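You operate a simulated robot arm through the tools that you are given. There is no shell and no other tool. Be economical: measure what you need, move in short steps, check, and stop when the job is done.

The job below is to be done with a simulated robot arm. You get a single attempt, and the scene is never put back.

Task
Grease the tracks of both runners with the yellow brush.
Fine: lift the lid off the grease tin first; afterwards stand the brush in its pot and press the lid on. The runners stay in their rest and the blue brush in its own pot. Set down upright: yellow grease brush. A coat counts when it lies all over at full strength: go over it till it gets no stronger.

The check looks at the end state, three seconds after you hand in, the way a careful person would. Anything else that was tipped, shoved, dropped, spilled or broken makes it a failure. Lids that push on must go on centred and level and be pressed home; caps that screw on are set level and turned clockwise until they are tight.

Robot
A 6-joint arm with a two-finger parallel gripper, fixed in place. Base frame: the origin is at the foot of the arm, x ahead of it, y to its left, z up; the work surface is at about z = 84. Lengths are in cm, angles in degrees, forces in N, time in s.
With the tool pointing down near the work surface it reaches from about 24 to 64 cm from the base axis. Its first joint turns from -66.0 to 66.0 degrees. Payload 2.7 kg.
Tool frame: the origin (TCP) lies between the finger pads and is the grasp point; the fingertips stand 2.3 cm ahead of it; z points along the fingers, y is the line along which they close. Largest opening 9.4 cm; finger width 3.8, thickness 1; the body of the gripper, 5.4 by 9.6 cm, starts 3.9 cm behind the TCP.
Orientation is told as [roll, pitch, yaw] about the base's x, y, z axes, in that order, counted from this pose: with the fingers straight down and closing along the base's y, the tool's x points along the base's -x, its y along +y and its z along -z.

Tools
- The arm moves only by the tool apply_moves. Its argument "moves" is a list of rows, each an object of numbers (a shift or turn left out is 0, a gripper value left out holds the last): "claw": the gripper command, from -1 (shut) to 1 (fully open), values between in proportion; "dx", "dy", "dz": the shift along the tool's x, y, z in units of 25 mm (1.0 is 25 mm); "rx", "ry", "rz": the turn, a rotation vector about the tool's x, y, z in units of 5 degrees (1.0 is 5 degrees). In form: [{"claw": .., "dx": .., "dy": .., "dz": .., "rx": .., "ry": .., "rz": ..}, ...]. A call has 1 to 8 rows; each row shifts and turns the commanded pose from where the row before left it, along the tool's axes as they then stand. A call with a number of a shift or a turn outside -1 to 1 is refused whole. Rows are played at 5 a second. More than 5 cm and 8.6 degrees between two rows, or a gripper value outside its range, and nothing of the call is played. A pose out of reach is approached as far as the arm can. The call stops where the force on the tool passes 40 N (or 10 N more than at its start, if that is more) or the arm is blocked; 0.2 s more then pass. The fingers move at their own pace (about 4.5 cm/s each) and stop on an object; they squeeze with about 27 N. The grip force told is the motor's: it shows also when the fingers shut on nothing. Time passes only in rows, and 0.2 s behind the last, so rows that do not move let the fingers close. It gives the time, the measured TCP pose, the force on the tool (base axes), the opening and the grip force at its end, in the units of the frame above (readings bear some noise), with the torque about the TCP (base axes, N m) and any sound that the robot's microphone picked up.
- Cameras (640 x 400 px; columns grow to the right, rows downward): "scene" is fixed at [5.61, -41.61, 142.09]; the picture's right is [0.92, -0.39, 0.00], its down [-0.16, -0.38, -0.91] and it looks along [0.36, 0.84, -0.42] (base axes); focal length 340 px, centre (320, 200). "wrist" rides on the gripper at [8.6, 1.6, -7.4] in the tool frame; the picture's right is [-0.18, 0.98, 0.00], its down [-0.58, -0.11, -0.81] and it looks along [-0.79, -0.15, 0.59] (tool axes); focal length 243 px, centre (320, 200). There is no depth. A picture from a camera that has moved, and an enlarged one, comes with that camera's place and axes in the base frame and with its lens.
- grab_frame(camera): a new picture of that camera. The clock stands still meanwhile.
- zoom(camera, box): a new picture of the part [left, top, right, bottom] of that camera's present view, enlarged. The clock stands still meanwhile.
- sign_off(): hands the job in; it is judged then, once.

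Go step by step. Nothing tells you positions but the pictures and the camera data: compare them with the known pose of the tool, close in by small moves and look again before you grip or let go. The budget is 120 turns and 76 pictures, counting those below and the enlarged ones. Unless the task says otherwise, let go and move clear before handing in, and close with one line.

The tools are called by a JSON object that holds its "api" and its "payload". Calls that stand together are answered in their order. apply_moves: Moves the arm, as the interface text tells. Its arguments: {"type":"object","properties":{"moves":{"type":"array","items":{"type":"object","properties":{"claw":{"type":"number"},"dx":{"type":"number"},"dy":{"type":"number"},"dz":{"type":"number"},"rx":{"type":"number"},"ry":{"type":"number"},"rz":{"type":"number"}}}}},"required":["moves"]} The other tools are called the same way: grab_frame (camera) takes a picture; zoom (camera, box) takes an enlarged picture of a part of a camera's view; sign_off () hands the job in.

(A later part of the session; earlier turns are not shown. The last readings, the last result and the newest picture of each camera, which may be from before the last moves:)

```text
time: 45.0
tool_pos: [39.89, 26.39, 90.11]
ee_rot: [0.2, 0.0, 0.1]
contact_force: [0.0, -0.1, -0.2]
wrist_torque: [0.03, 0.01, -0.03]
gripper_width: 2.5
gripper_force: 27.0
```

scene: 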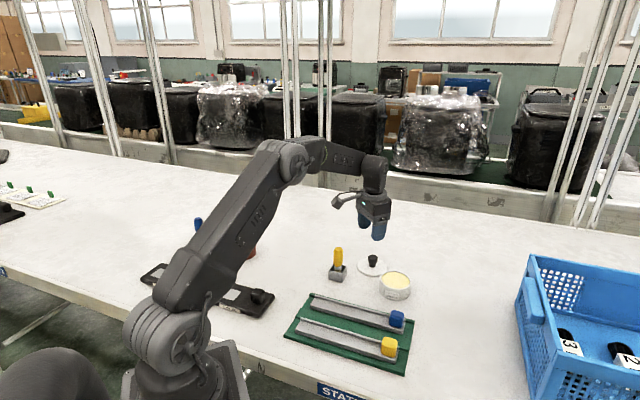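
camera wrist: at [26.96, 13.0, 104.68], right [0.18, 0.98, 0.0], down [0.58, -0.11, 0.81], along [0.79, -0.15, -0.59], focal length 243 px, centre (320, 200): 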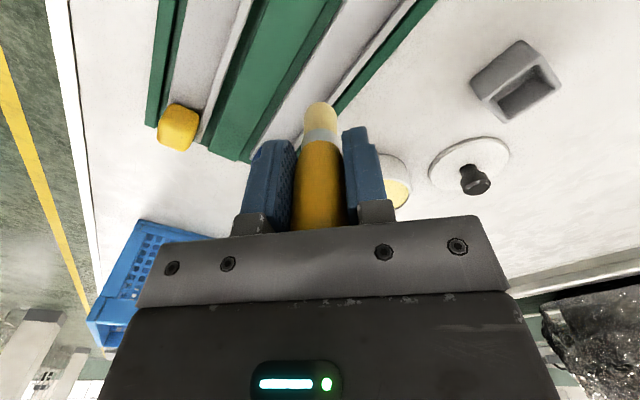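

{"api": "apply_moves", "payload": {"moves": [{"dz": 0.04}, {"dz": 0.04}, {}]}}

{"api": "zoom", "payload": {"camera": "scene", "box": [310, 230, 370, 290]}}

```text
time: 45.8
tool_pos: [40.01, 26.51, 89.89]
ee_rot: [0.1, 0.0, 0.1]
contact_force: [-0.4, 0.9, -0.4]
wrist_torque: [0.01, 0.01, -0.01]
gripper_width: 2.49
gripper_force: 27.1
```

```text
6.67 times, centred on (340, 260) of scene
camera zoom: at [5.61, -41.61, 142.09], right [0.92, -0.39, 0.0], down [-0.16, -0.38, -0.91], along [0.36, 0.84, -0.42], focal length 2266 px, centre (187, -200)
```

zoom: 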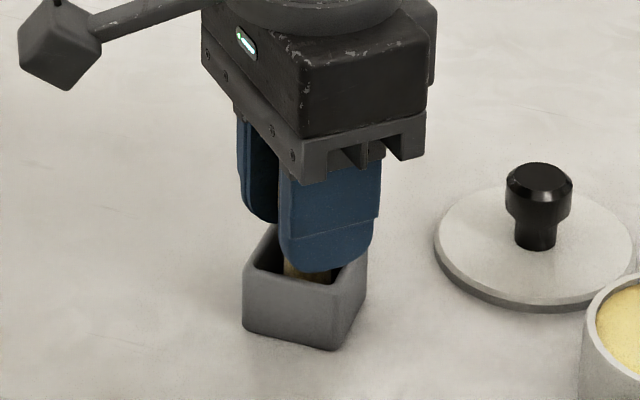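

{"api": "apply_moves", "payload": {"moves": [{"dz": 0.04, "dx": 0.04}, {"dz": 0.04}, {}]}}

```text
time: 46.6
tool_pos: [39.79, 26.5, 89.69]
ee_rot: [0.1, 0.1, 0.1]
contact_force: [0.6, 0.1, -0.1]
wrist_torque: [-0.03, 0.0, 0.01]
gripper_width: 2.51
gripper_force: 27.3
```

{"api": "apply_moves", "payload": {"moves": [{"claw": -0.3}, {}, {"dz": -0.4}, {"dz": -0.4}, {"dz": -0.6}, {"dz": -0.8}, {"dz": -0.8}, {}]}}

{"api": "zoom", "payload": {"camera": "scene", "box": [310, 220, 370, 280]}}

{"api": "zoom", "payload": {"camera": "wrist", "box": [200, 0, 440, 150]}}

```text
time: 48.4
tool_pos: [39.88, 26.41, 97.4]
ee_rot: [0.1, 0.0, 0.2]
contact_force: [-0.2, -0.4, -0.3]
wrist_torque: [-0.02, 0.01, -0.03]
gripper_width: 3.28
gripper_force: 0.0
```

```text
6.67 times, centred on (340, 250) of scene
camera zoom: at [5.61, -41.61, 142.09], right [0.92, -0.39, 0.0], down [-0.16, -0.38, -0.91], along [0.36, 0.84, -0.42], focal length 2266 px, centre (187, -133)
```

zoom: 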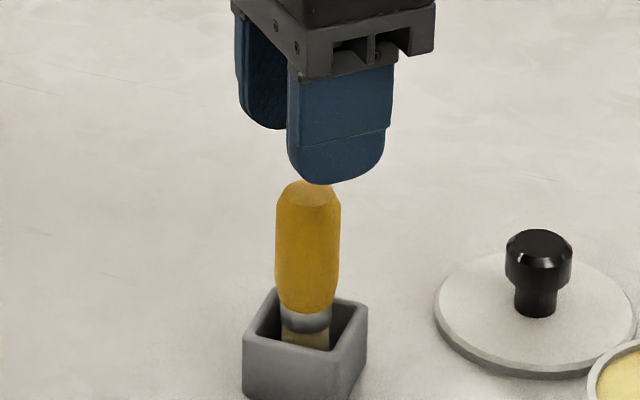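

```text
2.67 times, centred on (320, 75) of wrist
camera zoom: at [31.25, 28.0, 104.93], right [0.18, 0.98, 0.0], down [0.58, -0.11, 0.81], along [0.79, -0.15, -0.59], focal length 647 px, centre (320, 533)
```

zoom: 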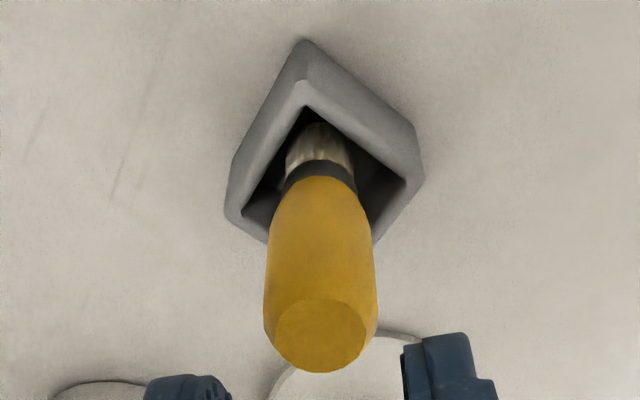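

The brush stands in its pot again. With the gripper closed, I'll go to the right of the blue block.

{"api": "apply_moves", "payload": {"moves": [{"claw": -1, "dz": -0.3}, {"dx": -0.315, "dy": -0.957}, {"dx": -0.315, "dy": -0.957}, {"dx": -0.315, "dy": -0.957}, {"dx": -0.315, "dy": -0.957}, {"dx": -0.315, "dy": -0.957}, {"dx": -0.315, "dy": -0.957}, {"dx": -0.315, "dy": -0.957}]}}

{"api": "apply_moves", "payload": {"moves": [{"dx": -0.315, "dy": -0.957}, {"dx": -0.315, "dy": -0.957}, {"dx": -0.315, "dy": -0.957}, {"dx": -0.315, "dy": -0.957}, {"dz": 1}, {"dz": 0.9}, {}]}}

{"api": "zoom", "payload": {"camera": "scene", "box": [350, 250, 450, 350]}}

```text
time: 50.2
tool_pos: [45.23, 9.67, 98.04]
ee_rot: [0.1, 0.1, 0.0]
contact_force: [-1.1, 0.7, 0.0]
wrist_torque: [0.01, -0.01, 0.0]
gripper_width: 0.0
gripper_force: 27.2
```

```text
time: 51.8
tool_pos: [48.77, 0.22, 93.4]
ee_rot: [0.1, -0.1, 0.3]
contact_force: [-0.1, 0.2, 0.9]
wrist_torque: [0.0, 0.01, -0.02]
gripper_width: 0.0
gripper_force: 26.4
```

```text
4.00 times, centred on (400, 300) of scene
camera zoom: at [5.61, -41.61, 142.09], right [0.92, -0.39, 0.0], down [-0.16, -0.38, -0.91], along [0.36, 0.84, -0.42], focal length 1360 px, centre (0, -200)
```

zoom: 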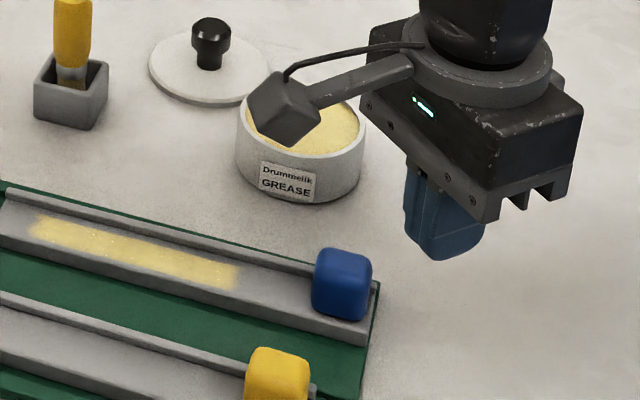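

{"api": "apply_moves", "payload": {"moves": [{"dz": 0.8}, {"dz": 0.76}, {}, {"dx": 0.25, "dy": 0.25}, {"dx": 0.2, "dy": 0.2}, {"dx": 0.2, "dy": 0.2}, {}]}}

{"api": "zoom", "payload": {"camera": "scene", "box": [350, 270, 430, 350]}}

```text
time: 53.4
tool_pos: [46.89, 1.73, 89.33]
ee_rot: [0.1, 0.0, 0.1]
contact_force: [1.2, -1.0, 0.9]
wrist_torque: [-0.01, 0.02, 0.02]
gripper_width: 0.0
gripper_force: 27.1
```

```text
5.00 times, centred on (390, 310) of scene
camera zoom: at [5.61, -41.61, 142.09], right [0.92, -0.39, 0.0], down [-0.16, -0.38, -0.91], along [0.36, 0.84, -0.42], focal length 1700 px, centre (-30, -350)
```

zoom: 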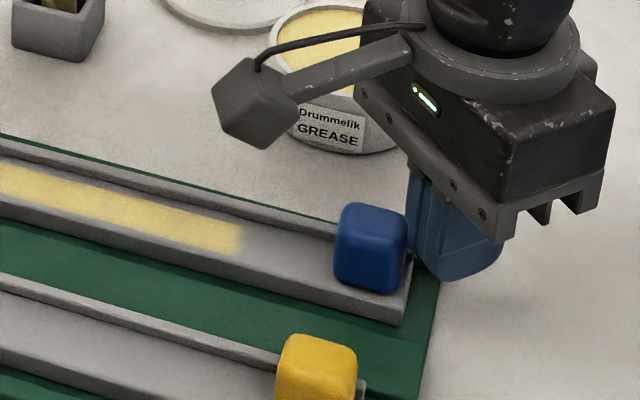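

The runner slides easily. I need about 0.8 cm more.

{"api": "apply_moves", "payload": {"moves": [{"dx": 0.12, "dy": 0.12}, {"dx": 0.106, "dy": 0.106}, {}, {"dx": -0.3, "dy": -0.3}, {"dz": -0.8}, {"dz": -1}, {"dz": -1}, {"dz": -0.7}]}}

{"api": "zoom", "payload": {"camera": "scene", "box": [310, 270, 410, 370]}}

```text
time: 55.2
tool_pos: [47.02, 1.6, 98.19]
ee_rot: [0.1, 0.1, 0.1]
contact_force: [-0.7, 0.7, -0.5]
wrist_torque: [0.0, -0.02, 0.02]
gripper_width: 0.0
gripper_force: 26.9
```

```text
4.00 times, centred on (360, 320) of scene
camera zoom: at [5.61, -41.61, 142.09], right [0.92, -0.39, 0.0], down [-0.16, -0.38, -0.91], along [0.36, 0.84, -0.42], focal length 1360 px, centre (160, -280)
```

zoom: 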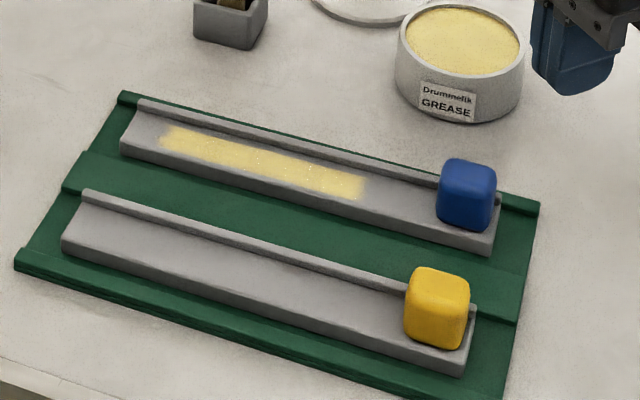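

The runner is back exactly where it was. I'll take a close look at the coat.

{"api": "zoom", "payload": {"camera": "scene", "box": [335, 285, 385, 335]}}

{"api": "zoom", "payload": {"camera": "scene", "box": [305, 280, 355, 330]}}

```text
8.00 times, centred on (360, 310) of scene
camera zoom: at [5.61, -41.61, 142.09], right [0.92, -0.39, 0.0], down [-0.16, -0.38, -0.91], along [0.36, 0.84, -0.42], focal length 2720 px, centre (0, -680)
```

zoom: 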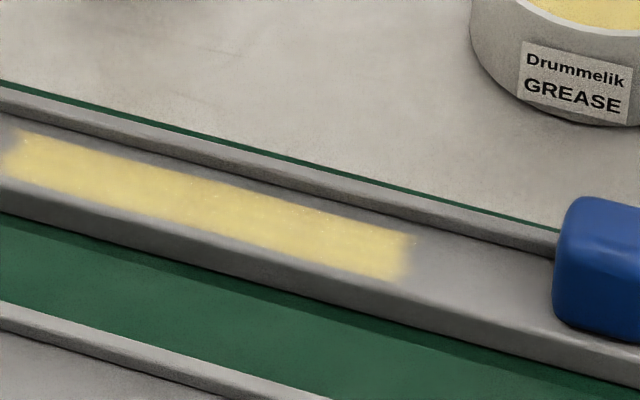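

```text
8.00 times, centred on (330, 305) of scene
camera zoom: at [5.61, -41.61, 142.09], right [0.92, -0.39, 0.0], down [-0.16, -0.38, -0.91], along [0.36, 0.84, -0.42], focal length 2720 px, centre (240, -640)
```

zoom: 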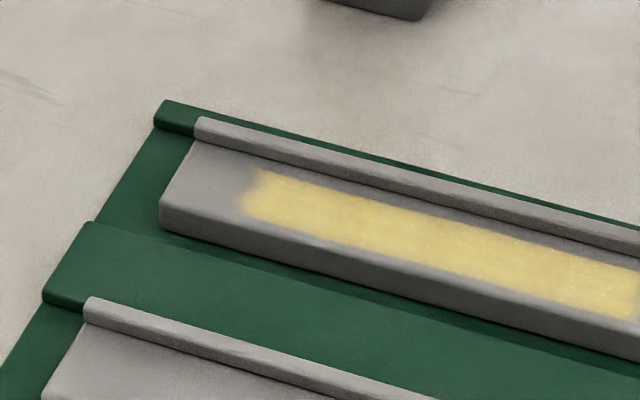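

The coat is clearly a clipped rectangular patch (s about -9.7 to -22, well clear of the block), so the track is smaller than the shelf. I'll fetch the brush again with a higher grip.

{"api": "apply_moves", "payload": {"moves": [{"dz": -0.8, "claw": 0.1}, {"dx": 0.29, "dy": 0.994}, {"dx": 0.29, "dy": 0.994}, {"dx": 0.29, "dy": 0.994}, {"dx": 0.29, "dy": 0.994}, {"dx": 0.29, "dy": 0.994}, {"dx": 0.29, "dy": 0.994}, {"dx": 0.29, "dy": 0.994}]}}

{"api": "apply_moves", "payload": {"moves": [{"dx": 0.29, "dy": 0.994}, {"dx": 0.29, "dy": 0.994}, {"dx": 0.29, "dy": 0.994}, {}]}}

{"api": "grab_frame", "payload": {"camera": "wrist"}}

```text
time: 57.0
tool_pos: [41.99, 18.73, 100.22]
ee_rot: [0.0, 0.0, 0.0]
contact_force: [-0.5, 1.1, -1.0]
wrist_torque: [0.01, 0.0, 0.02]
gripper_width: 5.13
gripper_force: 0.2
```

```text
time: 58.0
tool_pos: [39.9, 26.46, 100.14]
ee_rot: [0.1, 0.0, 0.0]
contact_force: [0.4, -0.6, -0.2]
wrist_torque: [0.02, 0.0, -0.04]
gripper_width: 5.19
gripper_force: 0.1
```

```text
26 pictures are left
camera wrist: at [31.25, 28.06, 107.63], right [0.18, 0.98, 0.0], down [0.58, -0.11, 0.81], along [0.79, -0.15, -0.59], focal length 243 px, centre (320, 200)
```

wrist: 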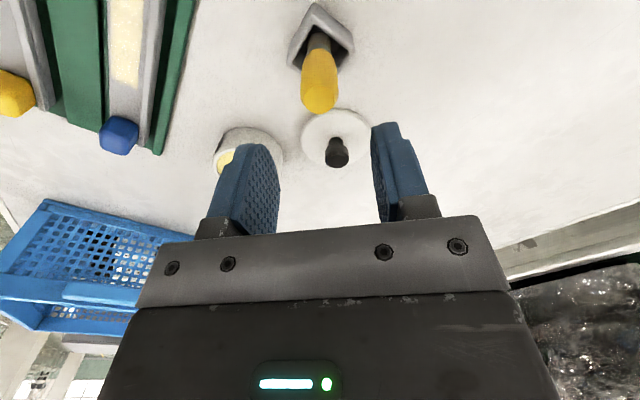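

{"api": "apply_moves", "payload": {"moves": [{"dz": 0.9, "dx": 0.06}, {"dz": 0.9}, {"dz": 0.9}, {"dz": 0.5}, {}, {"claw": -1}, {}, {}]}}

{"api": "apply_moves", "payload": {"moves": [{}, {"dz": -0.4}, {"dz": -0.8}, {"dz": -1}, {"dz": -1}, {}]}}

{"api": "zoom", "payload": {"camera": "scene", "box": [300, 210, 380, 290]}}

```text
time: 59.8
tool_pos: [39.56, 26.35, 92.1]
ee_rot: [0.1, 0.0, 0.1]
contact_force: [0.6, 0.2, -0.1]
wrist_torque: [0.03, 0.01, -0.05]
gripper_width: 2.5
gripper_force: 26.9
```

```text
time: 61.2
tool_pos: [39.64, 26.53, 100.23]
ee_rot: [0.1, -0.1, 0.1]
contact_force: [0.1, -0.1, -0.5]
wrist_torque: [-0.02, 0.0, 0.0]
gripper_width: 2.48
gripper_force: 27.0
```

```text
5.00 times, centred on (340, 250) of scene
camera zoom: at [5.61, -41.61, 142.09], right [0.92, -0.39, 0.0], down [-0.16, -0.38, -0.91], along [0.36, 0.84, -0.42], focal length 1700 px, centre (220, -50)
```

zoom: 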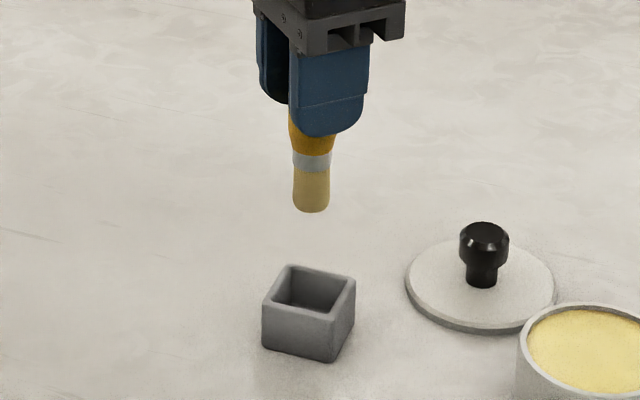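

The new grip gives about 7.6 cm of reach below the TCP. I'll dip again with gentle contact.

{"api": "apply_moves", "payload": {"moves": [{"dx": -0.886, "dy": -0.882}, {"dx": -0.886, "dy": -0.882}, {"dx": -0.886, "dy": -0.882}, {"dx": -0.886, "dy": -0.882}, {"dx": -0.886, "dy": -0.882}, {"dz": 0.7}, {"dz": 0.7}, {"dz": 0.4}]}}

{"api": "apply_moves", "payload": {"moves": [{"dz": 0.06}, {"dz": 0.04}, {}]}}

```text
time: 63.0
tool_pos: [50.69, 15.42, 95.5]
ee_rot: [0.0, 0.0, 0.1]
contact_force: [-0.3, -0.2, -0.4]
wrist_torque: [0.01, 0.02, -0.01]
gripper_width: 2.51
gripper_force: 26.5
```

```text
time: 63.8
tool_pos: [50.76, 15.48, 95.22]
ee_rot: [0.1, 0.0, 0.0]
contact_force: [-0.4, 0.1, 0.5]
wrist_torque: [-0.01, 0.0, 0.01]
gripper_width: 2.51
gripper_force: 27.3
```

{"api": "apply_moves", "payload": {"moves": [{"dz": 0.04}, {"dz": 0.04}, {}]}}

{"api": "apply_moves", "payload": {"moves": [{"dz": 0.04}, {}]}}

```text
time: 64.6
tool_pos: [50.7, 15.53, 95.09]
ee_rot: [0.1, -0.1, 0.1]
contact_force: [-0.6, -0.5, 0.0]
wrist_torque: [0.0, 0.03, -0.01]
gripper_width: 2.47
gripper_force: 27.2
```

```text
time: 65.2
tool_pos: [50.76, 15.49, 95.06]
ee_rot: [0.1, -0.1, 0.1]
contact_force: [-1.7, -1.6, 7.2]
wrist_torque: [-0.1, 0.14, 0.01]
gripper_width: 2.49
gripper_force: 26.9
```

Touching the grease with 7 N. A small stir, then lift and go to the blue track centre.

{"api": "apply_moves", "payload": {"moves": [{"dx": 0.15, "dz": 0.01}, {"dy": 0.15}, {"dx": -0.15}, {"dy": -0.15}, {"dz": -0.6}, {"dz": -0.6}, {"dx": 0.886, "dy": -0.166}, {"dx": 0.886, "dy": -0.166}]}}

{"api": "apply_moves", "payload": {"moves": [{"dx": 0.886, "dy": -0.166}, {"dx": 0.886, "dy": -0.166}, {"dx": 0.886, "dy": -0.166}, {"dx": 0.886, "dy": -0.166}, {"dx": 0.886, "dy": -0.166}, {"dz": 0.9}, {"dz": 0.7}, {}]}}

```text
time: 67.0
tool_pos: [46.27, 14.75, 98.08]
ee_rot: [0.1, 0.0, 0.0]
contact_force: [-0.1, -0.2, -0.3]
wrist_torque: [0.02, 0.0, -0.02]
gripper_width: 2.52
gripper_force: 27.0
```

```text
time: 68.8
tool_pos: [35.22, 12.61, 93.88]
ee_rot: [0.0, -0.1, 0.1]
contact_force: [0.5, -1.0, -0.6]
wrist_torque: [-0.01, 0.0, -0.02]
gripper_width: 2.49
gripper_force: 26.9
```

{"api": "zoom", "payload": {"camera": "wrist", "box": [200, 0, 440, 150]}}

{"api": "apply_moves", "payload": {"moves": [{"dz": 0.12}, {"dz": 0.06}, {"dz": 0.04}, {}]}}

```text
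2.67 times, centred on (320, 75) of wrist
camera zoom: at [26.67, 14.13, 101.49], right [0.18, 0.98, 0.0], down [0.58, -0.11, 0.81], along [0.79, -0.15, -0.59], focal length 647 px, centre (320, 533)
```

zoom: 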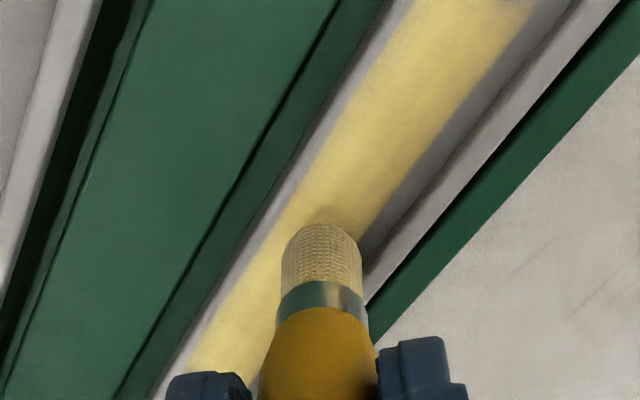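

```text
time: 69.8
tool_pos: [35.28, 12.52, 93.59]
ee_rot: [0.1, 0.0, 0.1]
contact_force: [-0.2, 0.2, -0.9]
wrist_torque: [0.01, 0.01, 0.0]
gripper_width: 2.5
gripper_force: 26.5
```

The coat spans w≈32.7–34.7, centred on the shelf. I'll go on to contact.

{"api": "apply_moves", "payload": {"moves": [{"dz": 0.06}, {"dz": 0.04}, {}]}}

{"api": "apply_moves", "payload": {"moves": [{"dz": 0.04}, {"dz": 0.03}, {}]}}

```text
time: 70.6
tool_pos: [35.08, 12.59, 93.19]
ee_rot: [0.1, 0.0, 0.1]
contact_force: [-1.7, 0.3, 3.7]
wrist_torque: [0.03, 0.06, -0.02]
gripper_width: 2.5
gripper_force: 27.6
```

```text
time: 71.4
tool_pos: [35.33, 12.49, 93.14]
ee_rot: [0.2, -0.2, 0.1]
contact_force: [-0.1, 0.2, 19.5]
wrist_torque: [-0.01, 0.01, 0.02]
gripper_width: 2.48
gripper_force: 27.4
```

{"api": "apply_moves", "payload": {"moves": [{"dz": -0.02, "dx": -0.08, "dy": 0.08}, {"dx": 0.407, "dy": 0.407, "dz": -0.003}, {"dx": 0.407, "dy": 0.407, "dz": -0.003}, {"dx": 0.407, "dy": 0.407, "dz": -0.003}, {"dx": 0.407, "dy": 0.407, "dz": -0.003}, {"dx": 0.407, "dy": 0.407, "dz": -0.003}, {}]}}

{"api": "apply_moves", "payload": {"moves": [{"dx": -0.48, "dy": -0.48, "dz": 0.005}, {"dx": -0.48, "dy": -0.48, "dz": 0.005}, {"dx": -0.48, "dy": -0.48, "dz": 0.005}, {"dx": -0.48, "dy": -0.48, "dz": 0.005}, {"dx": -0.48, "dy": -0.48, "dz": 0.005}, {"dx": -0.48, "dy": -0.48, "dz": 0.005}, {"dx": -0.48, "dy": -0.48, "dz": 0.005}, {"dx": -0.48, "dy": -0.48, "dz": 0.005}]}}

{"api": "zoom", "payload": {"camera": "scene", "box": [310, 270, 410, 370]}}

```text
time: 73.0
tool_pos: [30.33, 17.85, 93.2]
ee_rot: [0.1, 0.0, 0.0]
contact_force: [0.6, -0.3, -0.2]
wrist_torque: [0.0, 0.01, -0.01]
gripper_width: 2.48
gripper_force: 26.8
```

```text
time: 74.8
tool_pos: [39.95, 8.31, 93.14]
ee_rot: [0.1, 0.0, 0.1]
contact_force: [-0.3, 0.3, -0.5]
wrist_torque: [-0.02, -0.01, 0.03]
gripper_width: 2.5
gripper_force: 26.8
```

```text
4.00 times, centred on (360, 320) of scene
camera zoom: at [5.61, -41.61, 142.09], right [0.92, -0.39, 0.0], down [-0.16, -0.38, -0.91], along [0.36, 0.84, -0.42], focal length 1360 px, centre (160, -280)
```

zoom: 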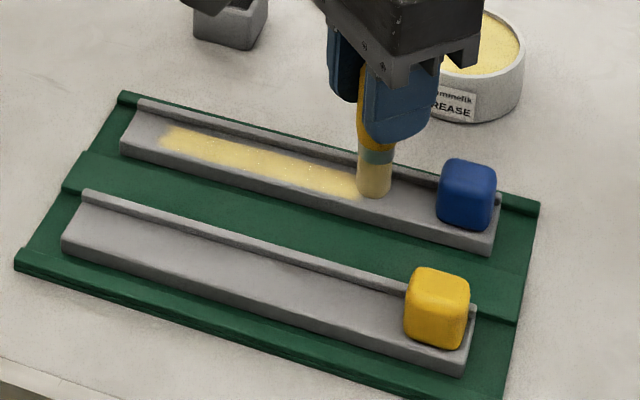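

Contact was lost during those strokes. I'll lower again for firm contact here.

{"api": "apply_moves", "payload": {"moves": [{"dz": 0.04}, {}]}}

{"api": "apply_moves", "payload": {"moves": [{"dz": 0.03}, {}]}}

```text
time: 75.4
tool_pos: [40.0, 8.3, 93.05]
ee_rot: [0.2, 0.0, 0.1]
contact_force: [-3.8, 0.0, 13.7]
wrist_torque: [-0.05, 0.22, -0.02]
gripper_width: 2.45
gripper_force: 27.4
```

```text
time: 76.0
tool_pos: [40.07, 8.24, 93.02]
ee_rot: [0.2, -0.2, 0.1]
contact_force: [-0.8, -2.7, 19.4]
wrist_torque: [-0.1, 0.01, 0.0]
gripper_width: 2.48
gripper_force: 27.4
```

{"api": "apply_moves", "payload": {"moves": [{"dx": 0.478, "dy": 0.478}, {"dx": 0.478, "dy": 0.478}, {"dx": 0.478, "dy": 0.478}, {"dx": 0.478, "dy": 0.478}]}}

{"api": "apply_moves", "payload": {"moves": [{"dx": 0.478, "dy": 0.478}, {"dx": 0.478, "dy": 0.478}, {"dx": 0.478, "dy": 0.478}, {"dx": 0.478, "dy": 0.478}]}}

{"api": "apply_moves", "payload": {"moves": [{"dx": -0.478, "dy": -0.478, "dz": 0.005}, {"dx": -0.478, "dy": -0.478, "dz": 0.005}, {"dx": -0.478, "dy": -0.478, "dz": 0.005}, {"dx": -0.478, "dy": -0.478, "dz": 0.005}]}}

```text
time: 77.0
tool_pos: [35.19, 13.02, 92.96]
ee_rot: [0.2, 0.0, 0.0]
contact_force: [4.9, -4.1, 16.0]
wrist_torque: [-0.34, -0.39, -0.02]
gripper_width: 2.47
gripper_force: 26.8
```

```text
time: 78.0
tool_pos: [30.42, 17.65, 92.92]
ee_rot: [0.1, 0.2, -0.1]
contact_force: [1.8, -2.7, 7.0]
wrist_torque: [-0.19, -0.17, -0.03]
gripper_width: 2.47
gripper_force: 26.5
```

```text
time: 79.0
tool_pos: [35.26, 13.15, 92.88]
ee_rot: [0.1, 0.0, 0.2]
contact_force: [-4.1, 3.8, 14.3]
wrist_torque: [0.26, 0.31, 0.02]
gripper_width: 2.49
gripper_force: 27.2
```

Good contact throughout. I'll continue right, then shift toward the front side and stroke back.

{"api": "apply_moves", "payload": {"moves": [{"dx": -0.478, "dy": -0.478, "dz": 0.004}, {"dx": -0.478, "dy": -0.478, "dz": 0.004}, {"dx": -0.478, "dy": -0.478, "dz": 0.004}, {"dx": -0.478, "dy": -0.478, "dz": 0.004}]}}

{"api": "apply_moves", "payload": {"moves": [{"dx": 0.198, "dy": -0.198}, {"dx": 0.478, "dy": 0.478}, {"dx": 0.478, "dy": 0.478}, {"dx": 0.478, "dy": 0.478}, {"dx": 0.478, "dy": 0.478}]}}

{"api": "apply_moves", "payload": {"moves": [{"dx": 0.478, "dy": 0.478}, {"dx": 0.478, "dy": 0.478}, {"dx": 0.478, "dy": 0.478}, {"dx": 0.478, "dy": 0.478}]}}

{"api": "apply_moves", "payload": {"moves": [{"dx": -0.478, "dy": -0.478, "dz": 0.005}, {"dx": -0.478, "dy": -0.478, "dz": 0.005}, {"dx": -0.478, "dy": -0.478, "dz": 0.005}, {"dx": -0.478, "dy": -0.478, "dz": 0.005}]}}

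```text
time: 80.0
tool_pos: [40.05, 8.24, 92.73]
ee_rot: [0.1, 0.0, 0.1]
contact_force: [-1.5, 1.3, 4.0]
wrist_torque: [0.13, 0.05, -0.01]
gripper_width: 2.45
gripper_force: 26.9
```

```text
time: 81.2
tool_pos: [34.99, 12.48, 92.87]
ee_rot: [0.2, -0.1, 0.0]
contact_force: [4.9, -4.4, 12.8]
wrist_torque: [-0.25, -0.35, -0.04]
gripper_width: 2.51
gripper_force: 27.0
```

```text
time: 82.2
tool_pos: [29.98, 17.22, 92.8]
ee_rot: [0.1, 0.0, 0.0]
contact_force: [3.9, -3.2, 11.1]
wrist_torque: [-0.22, -0.31, -0.02]
gripper_width: 2.5
gripper_force: 26.9
```

```text
time: 83.2
tool_pos: [34.71, 12.6, 92.87]
ee_rot: [0.1, 0.0, 0.1]
contact_force: [-4.7, 5.0, 17.1]
wrist_torque: [0.3, 0.35, -0.03]
gripper_width: 2.49
gripper_force: 27.1
```

{"api": "apply_moves", "payload": {"moves": [{"dx": -0.478, "dy": -0.478, "dz": 0.004}, {"dx": -0.478, "dy": -0.478, "dz": 0.004}, {"dx": -0.478, "dy": -0.478, "dz": 0.004}, {"dx": -0.478, "dy": -0.478, "dz": 0.004}, {}, {"dz": -0.5}, {"dz": -0.8}, {"dz": -0.8, "dy": 0.5, "dx": -0.8}]}}

{"api": "zoom", "payload": {"camera": "scene", "box": [310, 270, 410, 370]}}

```text
time: 85.0
tool_pos: [41.43, 8.96, 98.01]
ee_rot: [0.1, 0.1, 0.1]
contact_force: [0.3, 1.1, 0.5]
wrist_torque: [-0.01, -0.01, 0.02]
gripper_width: 2.47
gripper_force: 27.0
```

```text
4.00 times, centred on (360, 320) of scene
camera zoom: at [5.61, -41.61, 142.09], right [0.92, -0.39, 0.0], down [-0.16, -0.38, -0.91], along [0.36, 0.84, -0.42], focal length 1360 px, centre (160, -280)
```

zoom: 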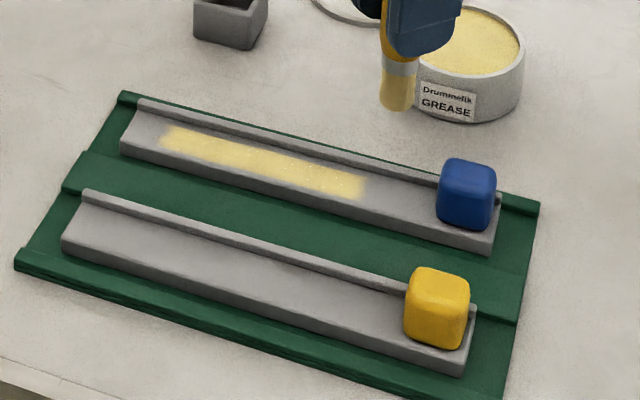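

The blue coat looks full and unchanged in extent, so it's saturated, and the runner stayed put. I'll re-dip for the yellow runner.

{"api": "apply_moves", "payload": {"moves": [{"dx": -0.93, "dy": 0.655}, {"dx": -0.93, "dy": 0.655}, {"dx": -0.93, "dy": 0.655}, {"dx": -0.93, "dy": 0.655}, {"dz": 0.6}, {"dz": 0.5}, {"dz": 0.06}, {}]}}

{"api": "apply_moves", "payload": {"moves": [{"dz": 0.04}, {"dz": 0.04}, {}]}}

```text
time: 86.8
tool_pos: [50.72, 15.44, 95.0]
ee_rot: [0.0, 0.0, 0.1]
contact_force: [-0.2, -0.4, -0.1]
wrist_torque: [-0.01, 0.03, -0.03]
gripper_width: 2.47
gripper_force: 26.8
```

```text
time: 87.6
tool_pos: [50.84, 15.6, 94.77]
ee_rot: [0.1, 0.1, 0.1]
contact_force: [0.2, -0.1, 0.0]
wrist_torque: [0.0, 0.01, -0.01]
gripper_width: 2.48
gripper_force: 27.2
```

{"api": "apply_moves", "payload": {"moves": [{"dz": 0.04}, {}]}}

{"api": "apply_moves", "payload": {"moves": [{"dz": 0.03}, {}]}}

```text
time: 88.2
tool_pos: [50.74, 15.49, 94.77]
ee_rot: [0.1, 0.1, 0.1]
contact_force: [-0.2, 0.7, -0.6]
wrist_torque: [0.01, 0.01, -0.02]
gripper_width: 2.46
gripper_force: 26.9
```

```text
time: 88.8
tool_pos: [50.84, 15.59, 94.63]
ee_rot: [0.2, 0.0, 0.1]
contact_force: [-0.3, -0.2, 0.3]
wrist_torque: [-0.03, 0.02, -0.02]
gripper_width: 2.47
gripper_force: 27.3
```

{"api": "apply_moves", "payload": {"moves": [{"dz": 0.04}, {}]}}

```text
time: 89.4
tool_pos: [50.73, 15.58, 94.61]
ee_rot: [0.1, -0.2, 0.1]
contact_force: [-2.5, -0.6, 6.3]
wrist_torque: [-0.03, 0.19, -0.02]
gripper_width: 2.49
gripper_force: 26.6
```

{"api": "apply_moves", "payload": {"moves": [{"dx": 0.15, "dz": 0.01}, {"dy": 0.15}, {"dx": -0.15}, {"dy": -0.15}, {"dz": -0.7}, {"dz": -0.7}, {"dx": 0.851, "dy": -0.349}, {"dx": 0.851, "dy": -0.349}]}}

{"api": "apply_moves", "payload": {"moves": [{"dx": 0.851, "dy": -0.349}, {"dx": 0.851, "dy": -0.349}, {"dx": 0.851, "dy": -0.349}, {"dx": 0.851, "dy": -0.349}, {"dx": 0.851, "dy": -0.349}, {"dx": 0.851, "dy": -0.349}, {"dx": 0.851, "dy": -0.349}, {"dx": 0.851, "dy": -0.349}]}}

{"api": "apply_moves", "payload": {"moves": [{"dz": 0.9}, {"dz": 0.8}, {}]}}

{"api": "zoom", "payload": {"camera": "wrist", "box": [200, 0, 440, 150]}}

{"api": "zoom", "payload": {"camera": "scene", "box": [310, 280, 390, 360]}}

```text
time: 91.2
tool_pos: [46.54, 13.8, 98.26]
ee_rot: [0.2, 0.0, 0.2]
contact_force: [-1.0, -0.3, -0.1]
wrist_torque: [0.02, 0.0, -0.04]
gripper_width: 2.52
gripper_force: 26.4
```

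```text
time: 93.0
tool_pos: [29.51, 6.92, 98.15]
ee_rot: [0.1, 0.0, 0.2]
contact_force: [0.0, 0.9, -0.4]
wrist_torque: [0.02, -0.02, 0.03]
gripper_width: 2.48
gripper_force: 26.6
```

```text
time: 93.8
tool_pos: [29.34, 6.86, 93.71]
ee_rot: [0.2, -0.1, 0.0]
contact_force: [-0.5, 1.0, -0.3]
wrist_torque: [0.02, 0.02, 0.0]
gripper_width: 2.48
gripper_force: 27.4
```

```text
2.67 times, centred on (320, 75) of wrist
camera zoom: at [20.79, 8.4, 101.27], right [0.18, 0.98, 0.0], down [0.58, -0.11, 0.81], along [0.79, -0.15, -0.59], focal length 647 px, centre (320, 533)
```

zoom: 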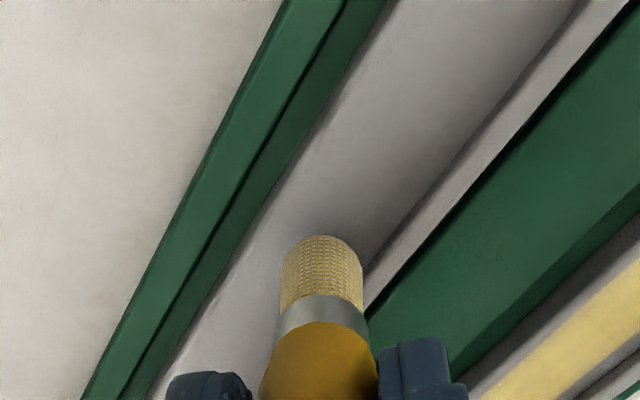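

```text
5.00 times, centred on (350, 320) of scene
camera zoom: at [5.61, -41.61, 142.09], right [0.92, -0.39, 0.0], down [-0.16, -0.38, -0.91], along [0.36, 0.84, -0.42], focal length 1700 px, centre (170, -400)
```

zoom: 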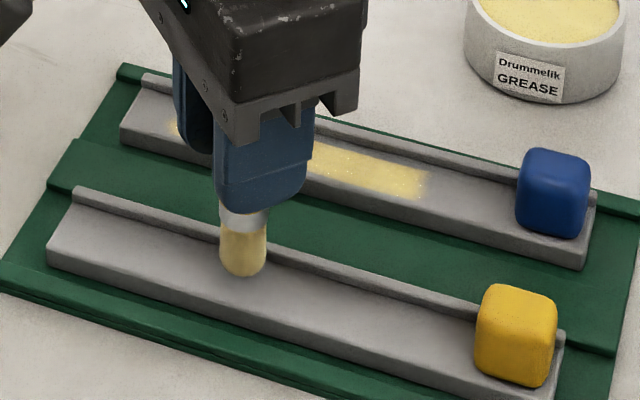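

Well aligned over the yellow shelf. Lowering to contact.

{"api": "apply_moves", "payload": {"moves": [{"dz": 0.2}, {"dz": 0.08}, {"dz": 0.04}, {}]}}

{"api": "apply_moves", "payload": {"moves": [{"dz": 0.04}, {}]}}

{"api": "apply_moves", "payload": {"moves": [{"dz": 0.03}, {}]}}

```text
time: 94.8
tool_pos: [29.49, 6.94, 93.03]
ee_rot: [0.1, 0.1, 0.1]
contact_force: [0.3, -0.2, -0.7]
wrist_torque: [0.0, 0.0, -0.05]
gripper_width: 2.49
gripper_force: 27.2
```

```text
time: 95.4
tool_pos: [29.49, 6.88, 92.83]
ee_rot: [0.1, 0.0, 0.1]
contact_force: [-0.4, -0.5, -0.1]
wrist_torque: [-0.03, -0.02, 0.03]
gripper_width: 2.49
gripper_force: 26.6
```

```text
time: 96.0
tool_pos: [29.52, 6.84, 92.92]
ee_rot: [0.0, 0.0, 0.1]
contact_force: [0.3, -0.3, -0.6]
wrist_torque: [-0.04, -0.02, -0.02]
gripper_width: 2.49
gripper_force: 26.8
```

{"api": "apply_moves", "payload": {"moves": [{"dz": 0.04}, {}]}}

{"api": "apply_moves", "payload": {"moves": [{"dz": 0.03}, {}]}}

{"api": "apply_moves", "payload": {"moves": [{"dz": 0.02}, {}]}}

```text
time: 96.6
tool_pos: [29.51, 6.9, 92.76]
ee_rot: [0.2, -0.1, 0.1]
contact_force: [-3.0, 1.9, 13.6]
wrist_torque: [0.13, 0.21, -0.02]
gripper_width: 2.47
gripper_force: 26.8
```

```text
time: 97.2
tool_pos: [29.65, 7.01, 92.55]
ee_rot: [0.2, -0.2, 0.1]
contact_force: [2.8, -1.3, 20.2]
wrist_torque: [-0.09, -0.24, -0.04]
gripper_width: 2.5
gripper_force: 27.3
```

```text
time: 97.8
tool_pos: [29.5, 6.9, 92.63]
ee_rot: [0.2, -0.1, 0.1]
contact_force: [4.7, 1.2, 19.1]
wrist_torque: [0.11, -0.28, 0.0]
gripper_width: 2.5
gripper_force: 26.9
```

{"api": "apply_moves", "payload": {"moves": [{"dx": -0.08, "dy": 0.08}, {"dx": 0.407, "dy": 0.407}, {"dx": 0.407, "dy": 0.407}, {"dx": 0.407, "dy": 0.407}, {"dx": 0.407, "dy": 0.407}, {"dx": 0.407, "dy": 0.407}]}}

{"api": "apply_moves", "payload": {"moves": [{"dx": -0.478, "dy": -0.478, "dz": 0.004}, {"dx": -0.478, "dy": -0.478, "dz": 0.004}, {"dx": -0.478, "dy": -0.478, "dz": 0.004}, {"dx": -0.478, "dy": -0.478, "dz": 0.004}]}}

{"api": "apply_moves", "payload": {"moves": [{"dx": -0.478, "dy": -0.478, "dz": 0.004}, {"dx": -0.478, "dy": -0.478, "dz": 0.004}, {"dx": -0.478, "dy": -0.478, "dz": 0.004}, {"dx": -0.478, "dy": -0.478, "dz": 0.004}]}}

{"api": "zoom", "payload": {"camera": "scene", "box": [310, 270, 410, 370]}}

```text
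time: 99.2
tool_pos: [24.6, 12.04, 92.52]
ee_rot: [0.1, 0.0, 0.0]
contact_force: [4.8, -3.9, 11.7]
wrist_torque: [-0.28, -0.32, -0.04]
gripper_width: 2.49
gripper_force: 27.2
```

```text
time: 100.2
tool_pos: [29.37, 7.33, 92.55]
ee_rot: [0.0, 0.1, 0.1]
contact_force: [-1.1, 1.8, 1.0]
wrist_torque: [0.01, 0.05, -0.01]
gripper_width: 2.45
gripper_force: 26.9
```

```text
time: 101.2
tool_pos: [34.08, 2.7, 92.56]
ee_rot: [0.1, 0.1, 0.1]
contact_force: [-0.5, -0.2, -1.0]
wrist_torque: [0.02, -0.01, 0.01]
gripper_width: 2.44
gripper_force: 26.8
```

```text
4.00 times, centred on (360, 320) of scene
camera zoom: at [5.61, -41.61, 142.09], right [0.92, -0.39, 0.0], down [-0.16, -0.38, -0.91], along [0.36, 0.84, -0.42], focal length 1360 px, centre (160, -280)
```

zoom: 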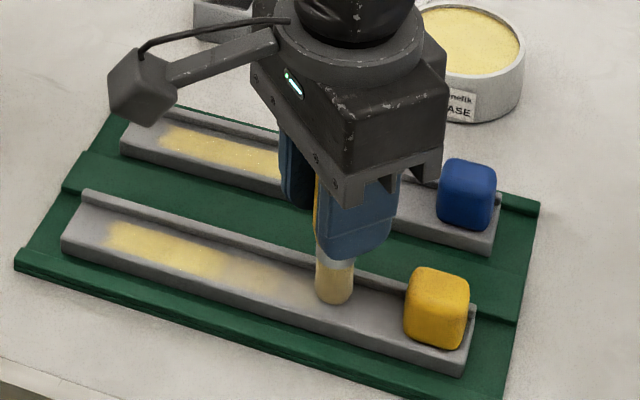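

The left half is coated, but contact faded on the right. I'll lower here and stroke left.

{"api": "apply_moves", "payload": {"moves": [{"dz": 0.05}, {}]}}

{"api": "apply_moves", "payload": {"moves": [{"dz": 0.03}, {}]}}

```text
time: 101.8
tool_pos: [34.09, 2.61, 92.41]
ee_rot: [0.1, -0.1, 0.1]
contact_force: [-5.8, 0.5, 18.5]
wrist_torque: [0.07, 0.32, 0.01]
gripper_width: 2.48
gripper_force: 27.2
```

```text
time: 102.4
tool_pos: [34.08, 2.64, 92.46]
ee_rot: [0.2, -0.2, 0.1]
contact_force: [-1.2, 1.9, 22.6]
wrist_torque: [0.16, 0.12, -0.02]
gripper_width: 2.48
gripper_force: 27.1
```

{"api": "apply_moves", "payload": {"moves": [{"dx": 0.478, "dy": 0.478}, {"dx": 0.478, "dy": 0.478}, {"dx": 0.478, "dy": 0.478}, {"dx": 0.478, "dy": 0.478}]}}

{"api": "apply_moves", "payload": {"moves": [{"dx": 0.478, "dy": 0.478}, {"dx": 0.478, "dy": 0.478}, {"dx": 0.478, "dy": 0.478}, {"dx": 0.478, "dy": 0.478}]}}

{"api": "apply_moves", "payload": {"moves": [{"dx": 0.17, "dy": -0.17}, {"dx": -0.478, "dy": -0.478, "dz": 0.007}, {"dx": -0.478, "dy": -0.478, "dz": 0.007}, {"dx": -0.478, "dy": -0.478, "dz": 0.007}, {"dx": -0.478, "dy": -0.478, "dz": 0.007}]}}

{"api": "apply_moves", "payload": {"moves": [{"dx": -0.478, "dy": -0.478, "dz": 0.007}, {"dx": -0.478, "dy": -0.478, "dz": 0.007}, {"dx": -0.478, "dy": -0.478, "dz": 0.007}, {"dx": -0.478, "dy": -0.478, "dz": 0.007}]}}

```text
time: 103.4
tool_pos: [29.29, 7.35, 92.3]
ee_rot: [0.1, -0.2, 0.0]
contact_force: [6.3, -5.0, 17.9]
wrist_torque: [-0.34, -0.49, 0.0]
gripper_width: 2.52
gripper_force: 26.8
```

```text
time: 104.4
tool_pos: [24.56, 12.07, 92.32]
ee_rot: [0.1, 0.1, -0.1]
contact_force: [4.4, -6.3, 17.2]
wrist_torque: [-0.34, -0.34, -0.01]
gripper_width: 2.54
gripper_force: 27.3
```

```text
time: 105.6
tool_pos: [28.89, 6.98, 92.28]
ee_rot: [0.1, 0.0, 0.1]
contact_force: [-4.4, 4.5, 13.0]
wrist_torque: [0.29, 0.22, 0.02]
gripper_width: 2.5
gripper_force: 27.2
```

```text
time: 106.6
tool_pos: [33.55, 2.27, 92.06]
ee_rot: [0.2, -0.1, 0.1]
contact_force: [-4.6, 5.3, 18.1]
wrist_torque: [0.41, 0.28, 0.0]
gripper_width: 2.5
gripper_force: 27.3
```

{"api": "apply_moves", "payload": {"moves": [{"dx": 0.478, "dy": 0.478}, {"dx": 0.478, "dy": 0.478}, {"dx": 0.478, "dy": 0.478}, {"dx": 0.478, "dy": 0.478}, {"dx": 0.478, "dy": 0.478}, {"dx": 0.478, "dy": 0.478}, {"dx": 0.478, "dy": 0.478}, {"dx": 0.478, "dy": 0.478}]}}

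{"api": "apply_moves", "payload": {"moves": [{"dx": -0.12, "dy": 0.12}, {"dx": -0.478, "dy": -0.478, "dz": 0.006}, {"dx": -0.478, "dy": -0.478, "dz": 0.006}, {"dx": -0.478, "dy": -0.478, "dz": 0.006}, {"dx": -0.478, "dy": -0.478, "dz": 0.006}]}}

{"api": "apply_moves", "payload": {"moves": [{"dx": -0.478, "dy": -0.478, "dz": 0.006}, {"dx": -0.478, "dy": -0.478, "dz": 0.006}, {"dx": -0.478, "dy": -0.478, "dz": 0.006}, {"dx": -0.478, "dy": -0.478, "dz": 0.006}, {}, {"dz": -0.6}, {"dz": -0.8}, {"dz": -1}]}}

{"api": "apply_moves", "payload": {"moves": [{"dx": -0.5, "dy": 1}, {"dx": -0.5, "dy": 1}, {"dx": -0.3, "dy": 1}, {"dx": -0.3, "dy": 1}, {"dx": -0.3, "dy": 1}, {"dx": -0.3, "dy": 1}]}}

{"api": "zoom", "payload": {"camera": "scene", "box": [310, 270, 410, 370]}}

```text
time: 108.4
tool_pos: [24.23, 11.84, 92.09]
ee_rot: [0.2, -0.1, 0.0]
contact_force: [3.5, -3.4, 10.5]
wrist_torque: [-0.24, -0.3, -0.01]
gripper_width: 2.48
gripper_force: 26.9
```

```text
time: 109.6
tool_pos: [29.15, 7.41, 92.11]
ee_rot: [0.3, -0.1, 0.0]
contact_force: [-3.6, 4.7, 17.8]
wrist_torque: [0.32, 0.3, 0.0]
gripper_width: 2.52
gripper_force: 27.0
```

```text
time: 111.4
tool_pos: [33.85, 2.33, 98.12]
ee_rot: [0.1, 0.1, 0.2]
contact_force: [-0.4, 0.1, -0.9]
wrist_torque: [0.0, 0.02, -0.02]
gripper_width: 2.51
gripper_force: 26.9
```

```text
time: 112.8
tool_pos: [39.49, 17.43, 98.03]
ee_rot: [0.1, -0.1, 0.0]
contact_force: [-0.5, -0.4, -1.4]
wrist_torque: [-0.01, 0.0, 0.01]
gripper_width: 2.5
gripper_force: 26.5
```

```text
4.00 times, centred on (360, 320) of scene
camera zoom: at [5.61, -41.61, 142.09], right [0.92, -0.39, 0.0], down [-0.16, -0.38, -0.91], along [0.36, 0.84, -0.42], focal length 1360 px, centre (160, -280)
```

zoom: 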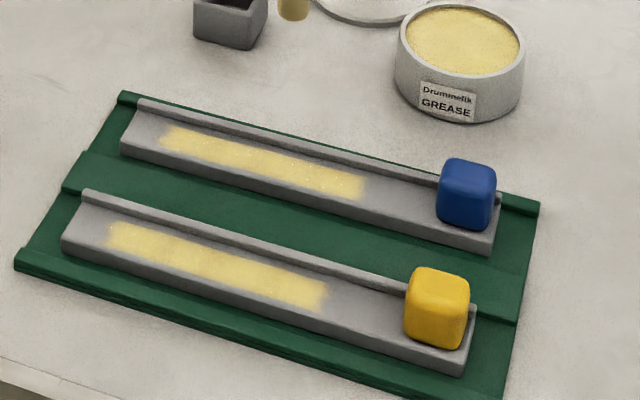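

Both coats look complete. I'll inspect them closely for uniformity.

{"api": "zoom", "payload": {"camera": "scene", "box": [320, 290, 360, 330]}}

{"api": "zoom", "payload": {"camera": "scene", "box": [307, 312, 367, 352]}}

{"api": "zoom", "payload": {"camera": "wrist", "box": [0, 0, 320, 200]}}

```text
10.00 times, centred on (340, 310) of scene
camera zoom: at [5.61, -41.61, 142.09], right [0.92, -0.39, 0.0], down [-0.16, -0.38, -0.91], along [0.36, 0.84, -0.42], focal length 3399 px, centre (120, -900)
```

zoom: 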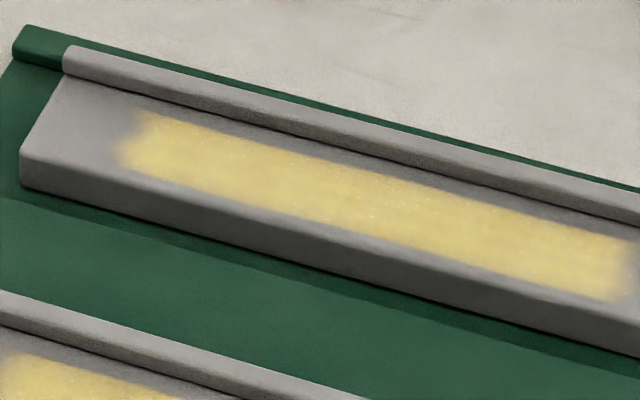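

```text
10.00 times, centred on (337, 332) of scene
camera zoom: at [5.61, -41.61, 142.09], right [0.92, -0.39, 0.0], down [-0.16, -0.38, -0.91], along [0.36, 0.84, -0.42], focal length 3399 px, centre (150, -1120)
```

zoom: 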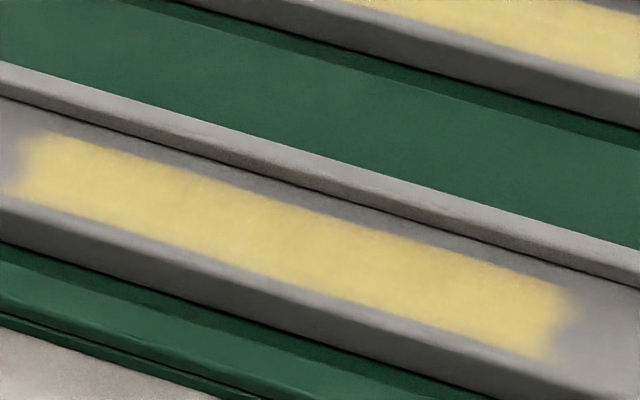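

```text
2.00 times, centred on (160, 100) of wrist
camera zoom: at [30.81, 19.05, 105.51], right [0.18, 0.98, 0.0], down [0.58, -0.11, 0.81], along [0.79, -0.15, -0.59], focal length 485 px, centre (640, 400)
```

zoom: 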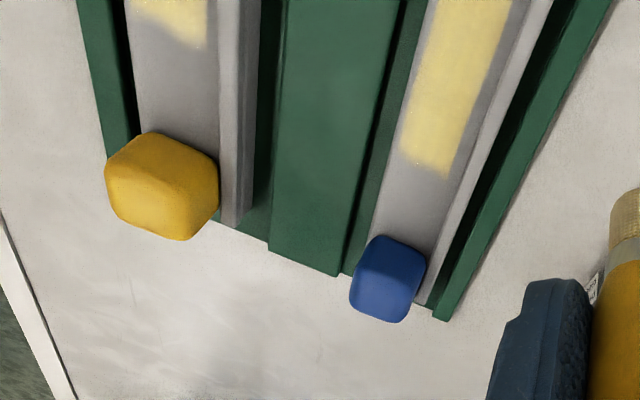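

Both coats look even. As insurance on full strength, I'll go once more over the yellow track with a round trip on each side.

{"api": "apply_moves", "payload": {"moves": [{"dx": 0.3, "dy": -1}, {"dx": 0.3, "dy": -1}, {"dx": 0.3, "dy": -1}, {"dx": 0.3, "dy": -1}, {"dx": 0.5, "dy": -1}, {"dx": 0.5, "dy": -1}, {"dz": 1}, {"dz": 0.9}]}}

{"api": "apply_moves", "payload": {"moves": [{"dz": 0.3}, {"dz": 0.15, "dx": -0.08, "dy": 0.08}, {}]}}

{"api": "apply_moves", "payload": {"moves": [{"dz": 0.04}, {}]}}

```text
time: 114.6
tool_pos: [33.75, 2.43, 93.32]
ee_rot: [0.0, 0.0, 0.0]
contact_force: [0.1, -0.1, -0.6]
wrist_torque: [0.0, -0.02, -0.02]
gripper_width: 2.47
gripper_force: 27.0
```

```text
time: 115.4
tool_pos: [33.99, 2.61, 92.26]
ee_rot: [0.1, -0.1, 0.1]
contact_force: [-0.7, 0.5, -0.9]
wrist_torque: [0.03, -0.02, 0.02]
gripper_width: 2.49
gripper_force: 27.4
```

```text
time: 116.0
tool_pos: [34.04, 2.68, 92.09]
ee_rot: [0.1, 0.1, 0.0]
contact_force: [0.7, -1.1, -0.6]
wrist_torque: [0.03, 0.0, 0.0]
gripper_width: 2.48
gripper_force: 27.1
```

{"api": "apply_moves", "payload": {"moves": [{"dz": 0.04}, {}]}}

{"api": "apply_moves", "payload": {"moves": [{"dz": 0.03}, {}]}}

```text
time: 116.6
tool_pos: [34.05, 2.63, 92.1]
ee_rot: [0.1, 0.0, 0.1]
contact_force: [0.2, -1.1, -0.4]
wrist_torque: [0.0, 0.0, 0.0]
gripper_width: 2.51
gripper_force: 27.1
```

```text
time: 117.2
tool_pos: [34.12, 2.65, 92.0]
ee_rot: [0.0, 0.0, 0.1]
contact_force: [-5.3, 1.0, 17.7]
wrist_torque: [0.06, 0.29, 0.01]
gripper_width: 2.47
gripper_force: 27.0
```

{"api": "apply_moves", "payload": {"moves": [{"dx": 0.478, "dy": 0.478, "dz": 0.01}, {"dx": 0.478, "dy": 0.478}, {"dx": 0.478, "dy": 0.478}, {"dx": 0.478, "dy": 0.478}, {"dx": 0.478, "dy": 0.478}, {"dx": 0.478, "dy": 0.478}, {"dx": 0.478, "dy": 0.478}, {"dx": 0.478, "dy": 0.478}]}}

{"api": "apply_moves", "payload": {"moves": [{"dx": 0.2, "dy": -0.2, "dz": 0.01}, {"dx": -0.478, "dy": -0.478, "dz": 0.006}, {"dx": -0.478, "dy": -0.478, "dz": 0.006}, {"dx": -0.478, "dy": -0.478, "dz": 0.006}, {"dx": -0.478, "dy": -0.478, "dz": 0.006}]}}

{"api": "apply_moves", "payload": {"moves": [{"dx": -0.478, "dy": -0.478, "dz": 0.006}, {"dx": -0.478, "dy": -0.478, "dz": 0.006}, {"dx": -0.478, "dy": -0.478, "dz": 0.006}, {"dx": -0.478, "dy": -0.478, "dz": 0.006}]}}

{"api": "apply_moves", "payload": {"moves": [{"dz": -0.6}, {"dz": -0.8}, {"dz": -1, "dx": -0.1}, {"dx": -0.35, "dy": 1}, {"dx": -0.35, "dy": 1}, {"dx": -0.35, "dy": 1}, {"dx": -0.35, "dy": 1}, {"dx": -0.35, "dy": 1}]}}

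{"api": "zoom", "payload": {"camera": "scene", "box": [310, 270, 410, 370]}}

```text
time: 119.0
tool_pos: [24.61, 12.26, 92.22]
ee_rot: [0.1, 0.0, 0.0]
contact_force: [0.1, 1.3, 0.2]
wrist_torque: [-0.02, 0.0, -0.01]
gripper_width: 2.49
gripper_force: 26.8
```

```text
time: 120.2
tool_pos: [28.96, 7.01, 91.83]
ee_rot: [0.2, -0.2, 0.1]
contact_force: [-4.1, 6.2, 20.3]
wrist_torque: [0.32, 0.16, 0.01]
gripper_width: 2.5
gripper_force: 26.7
```

```text
time: 121.2
tool_pos: [33.47, 2.0, 91.81]
ee_rot: [0.1, 0.0, 0.1]
contact_force: [-4.1, 4.7, 14.9]
wrist_torque: [0.28, 0.12, 0.04]
gripper_width: 2.5
gripper_force: 27.2
```

```text
time: 123.0
tool_pos: [38.17, 14.43, 97.79]
ee_rot: [0.1, 0.0, 0.1]
contact_force: [0.3, -0.3, 0.0]
wrist_torque: [0.0, -0.02, -0.01]
gripper_width: 2.49
gripper_force: 27.3
```

```text
4.00 times, centred on (360, 320) of scene
camera zoom: at [5.61, -41.61, 142.09], right [0.92, -0.39, 0.0], down [-0.16, -0.38, -0.91], along [0.36, 0.84, -0.42], focal length 1360 px, centre (160, -280)
```

zoom: 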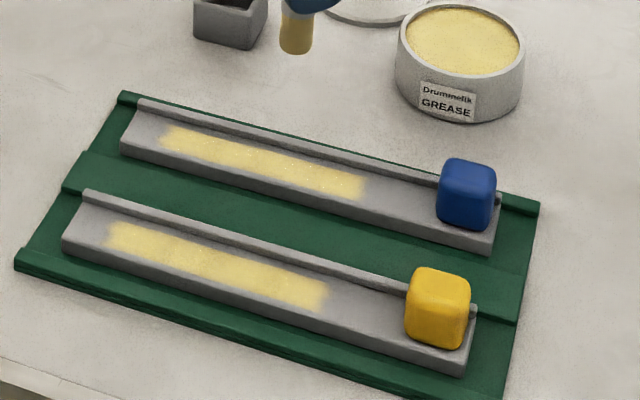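

No change after more strokes, so the coats are saturated. Next the brush goes back to its pot.

{"api": "apply_moves", "payload": {"moves": [{"dx": -0.126, "dy": 0.962}, {"dx": -0.126, "dy": 0.962}, {"dx": -0.126, "dy": 0.962}, {"dx": -0.126, "dy": 0.962}, {"dx": -0.126, "dy": 0.962}, {}]}}

{"api": "zoom", "payload": {"camera": "wrist", "box": [200, 0, 440, 150]}}

{"api": "zoom", "payload": {"camera": "scene", "box": [300, 210, 380, 290]}}

```text
time: 124.4
tool_pos: [39.74, 26.95, 97.74]
ee_rot: [0.1, -0.1, 0.1]
contact_force: [0.1, -0.3, -0.7]
wrist_torque: [0.03, 0.01, -0.01]
gripper_width: 2.49
gripper_force: 26.8
```

```text
2.67 times, centred on (320, 75) of wrist
camera zoom: at [31.16, 28.43, 105.35], right [0.18, 0.98, 0.0], down [0.58, -0.11, 0.81], along [0.79, -0.15, -0.59], focal length 647 px, centre (320, 533)
```

zoom: 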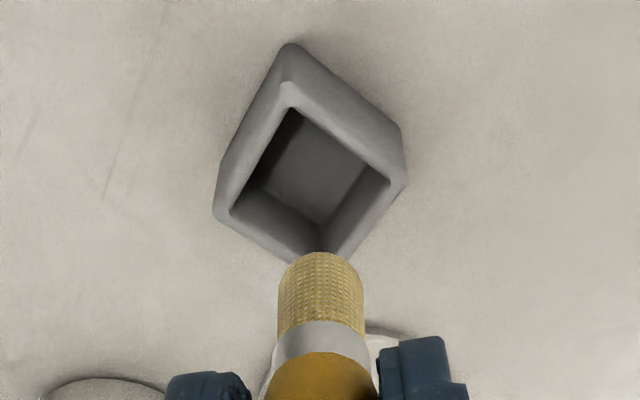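

```text
5.00 times, centred on (340, 250) of scene
camera zoom: at [5.61, -41.61, 142.09], right [0.92, -0.39, 0.0], down [-0.16, -0.38, -0.91], along [0.36, 0.84, -0.42], focal length 1700 px, centre (220, -50)
```

zoom: 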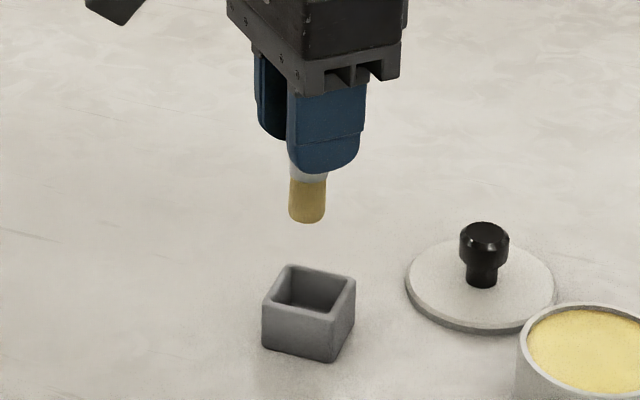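

A y correction of -0.47 cm, then lower into the pot.

{"api": "apply_moves", "payload": {"moves": [{"dy": -0.19}, {"dz": 0.7}, {"dz": 0.7}, {"dz": 0.6}, {"dz": 0.4}, {"dz": 0.2}, {}]}}

{"api": "apply_moves", "payload": {"moves": [{"dz": 0.05}, {"dz": 0.05}, {}]}}

```text
time: 126.0
tool_pos: [39.79, 26.28, 91.37]
ee_rot: [0.0, 0.0, 0.1]
contact_force: [0.6, -0.5, -0.3]
wrist_torque: [0.05, 0.0, 0.0]
gripper_width: 2.47
gripper_force: 27.3
```

```text
time: 126.8
tool_pos: [39.84, 26.29, 91.18]
ee_rot: [0.1, 0.0, 0.2]
contact_force: [0.2, 0.6, -1.0]
wrist_torque: [0.01, -0.01, 0.02]
gripper_width: 2.47
gripper_force: 27.3
```

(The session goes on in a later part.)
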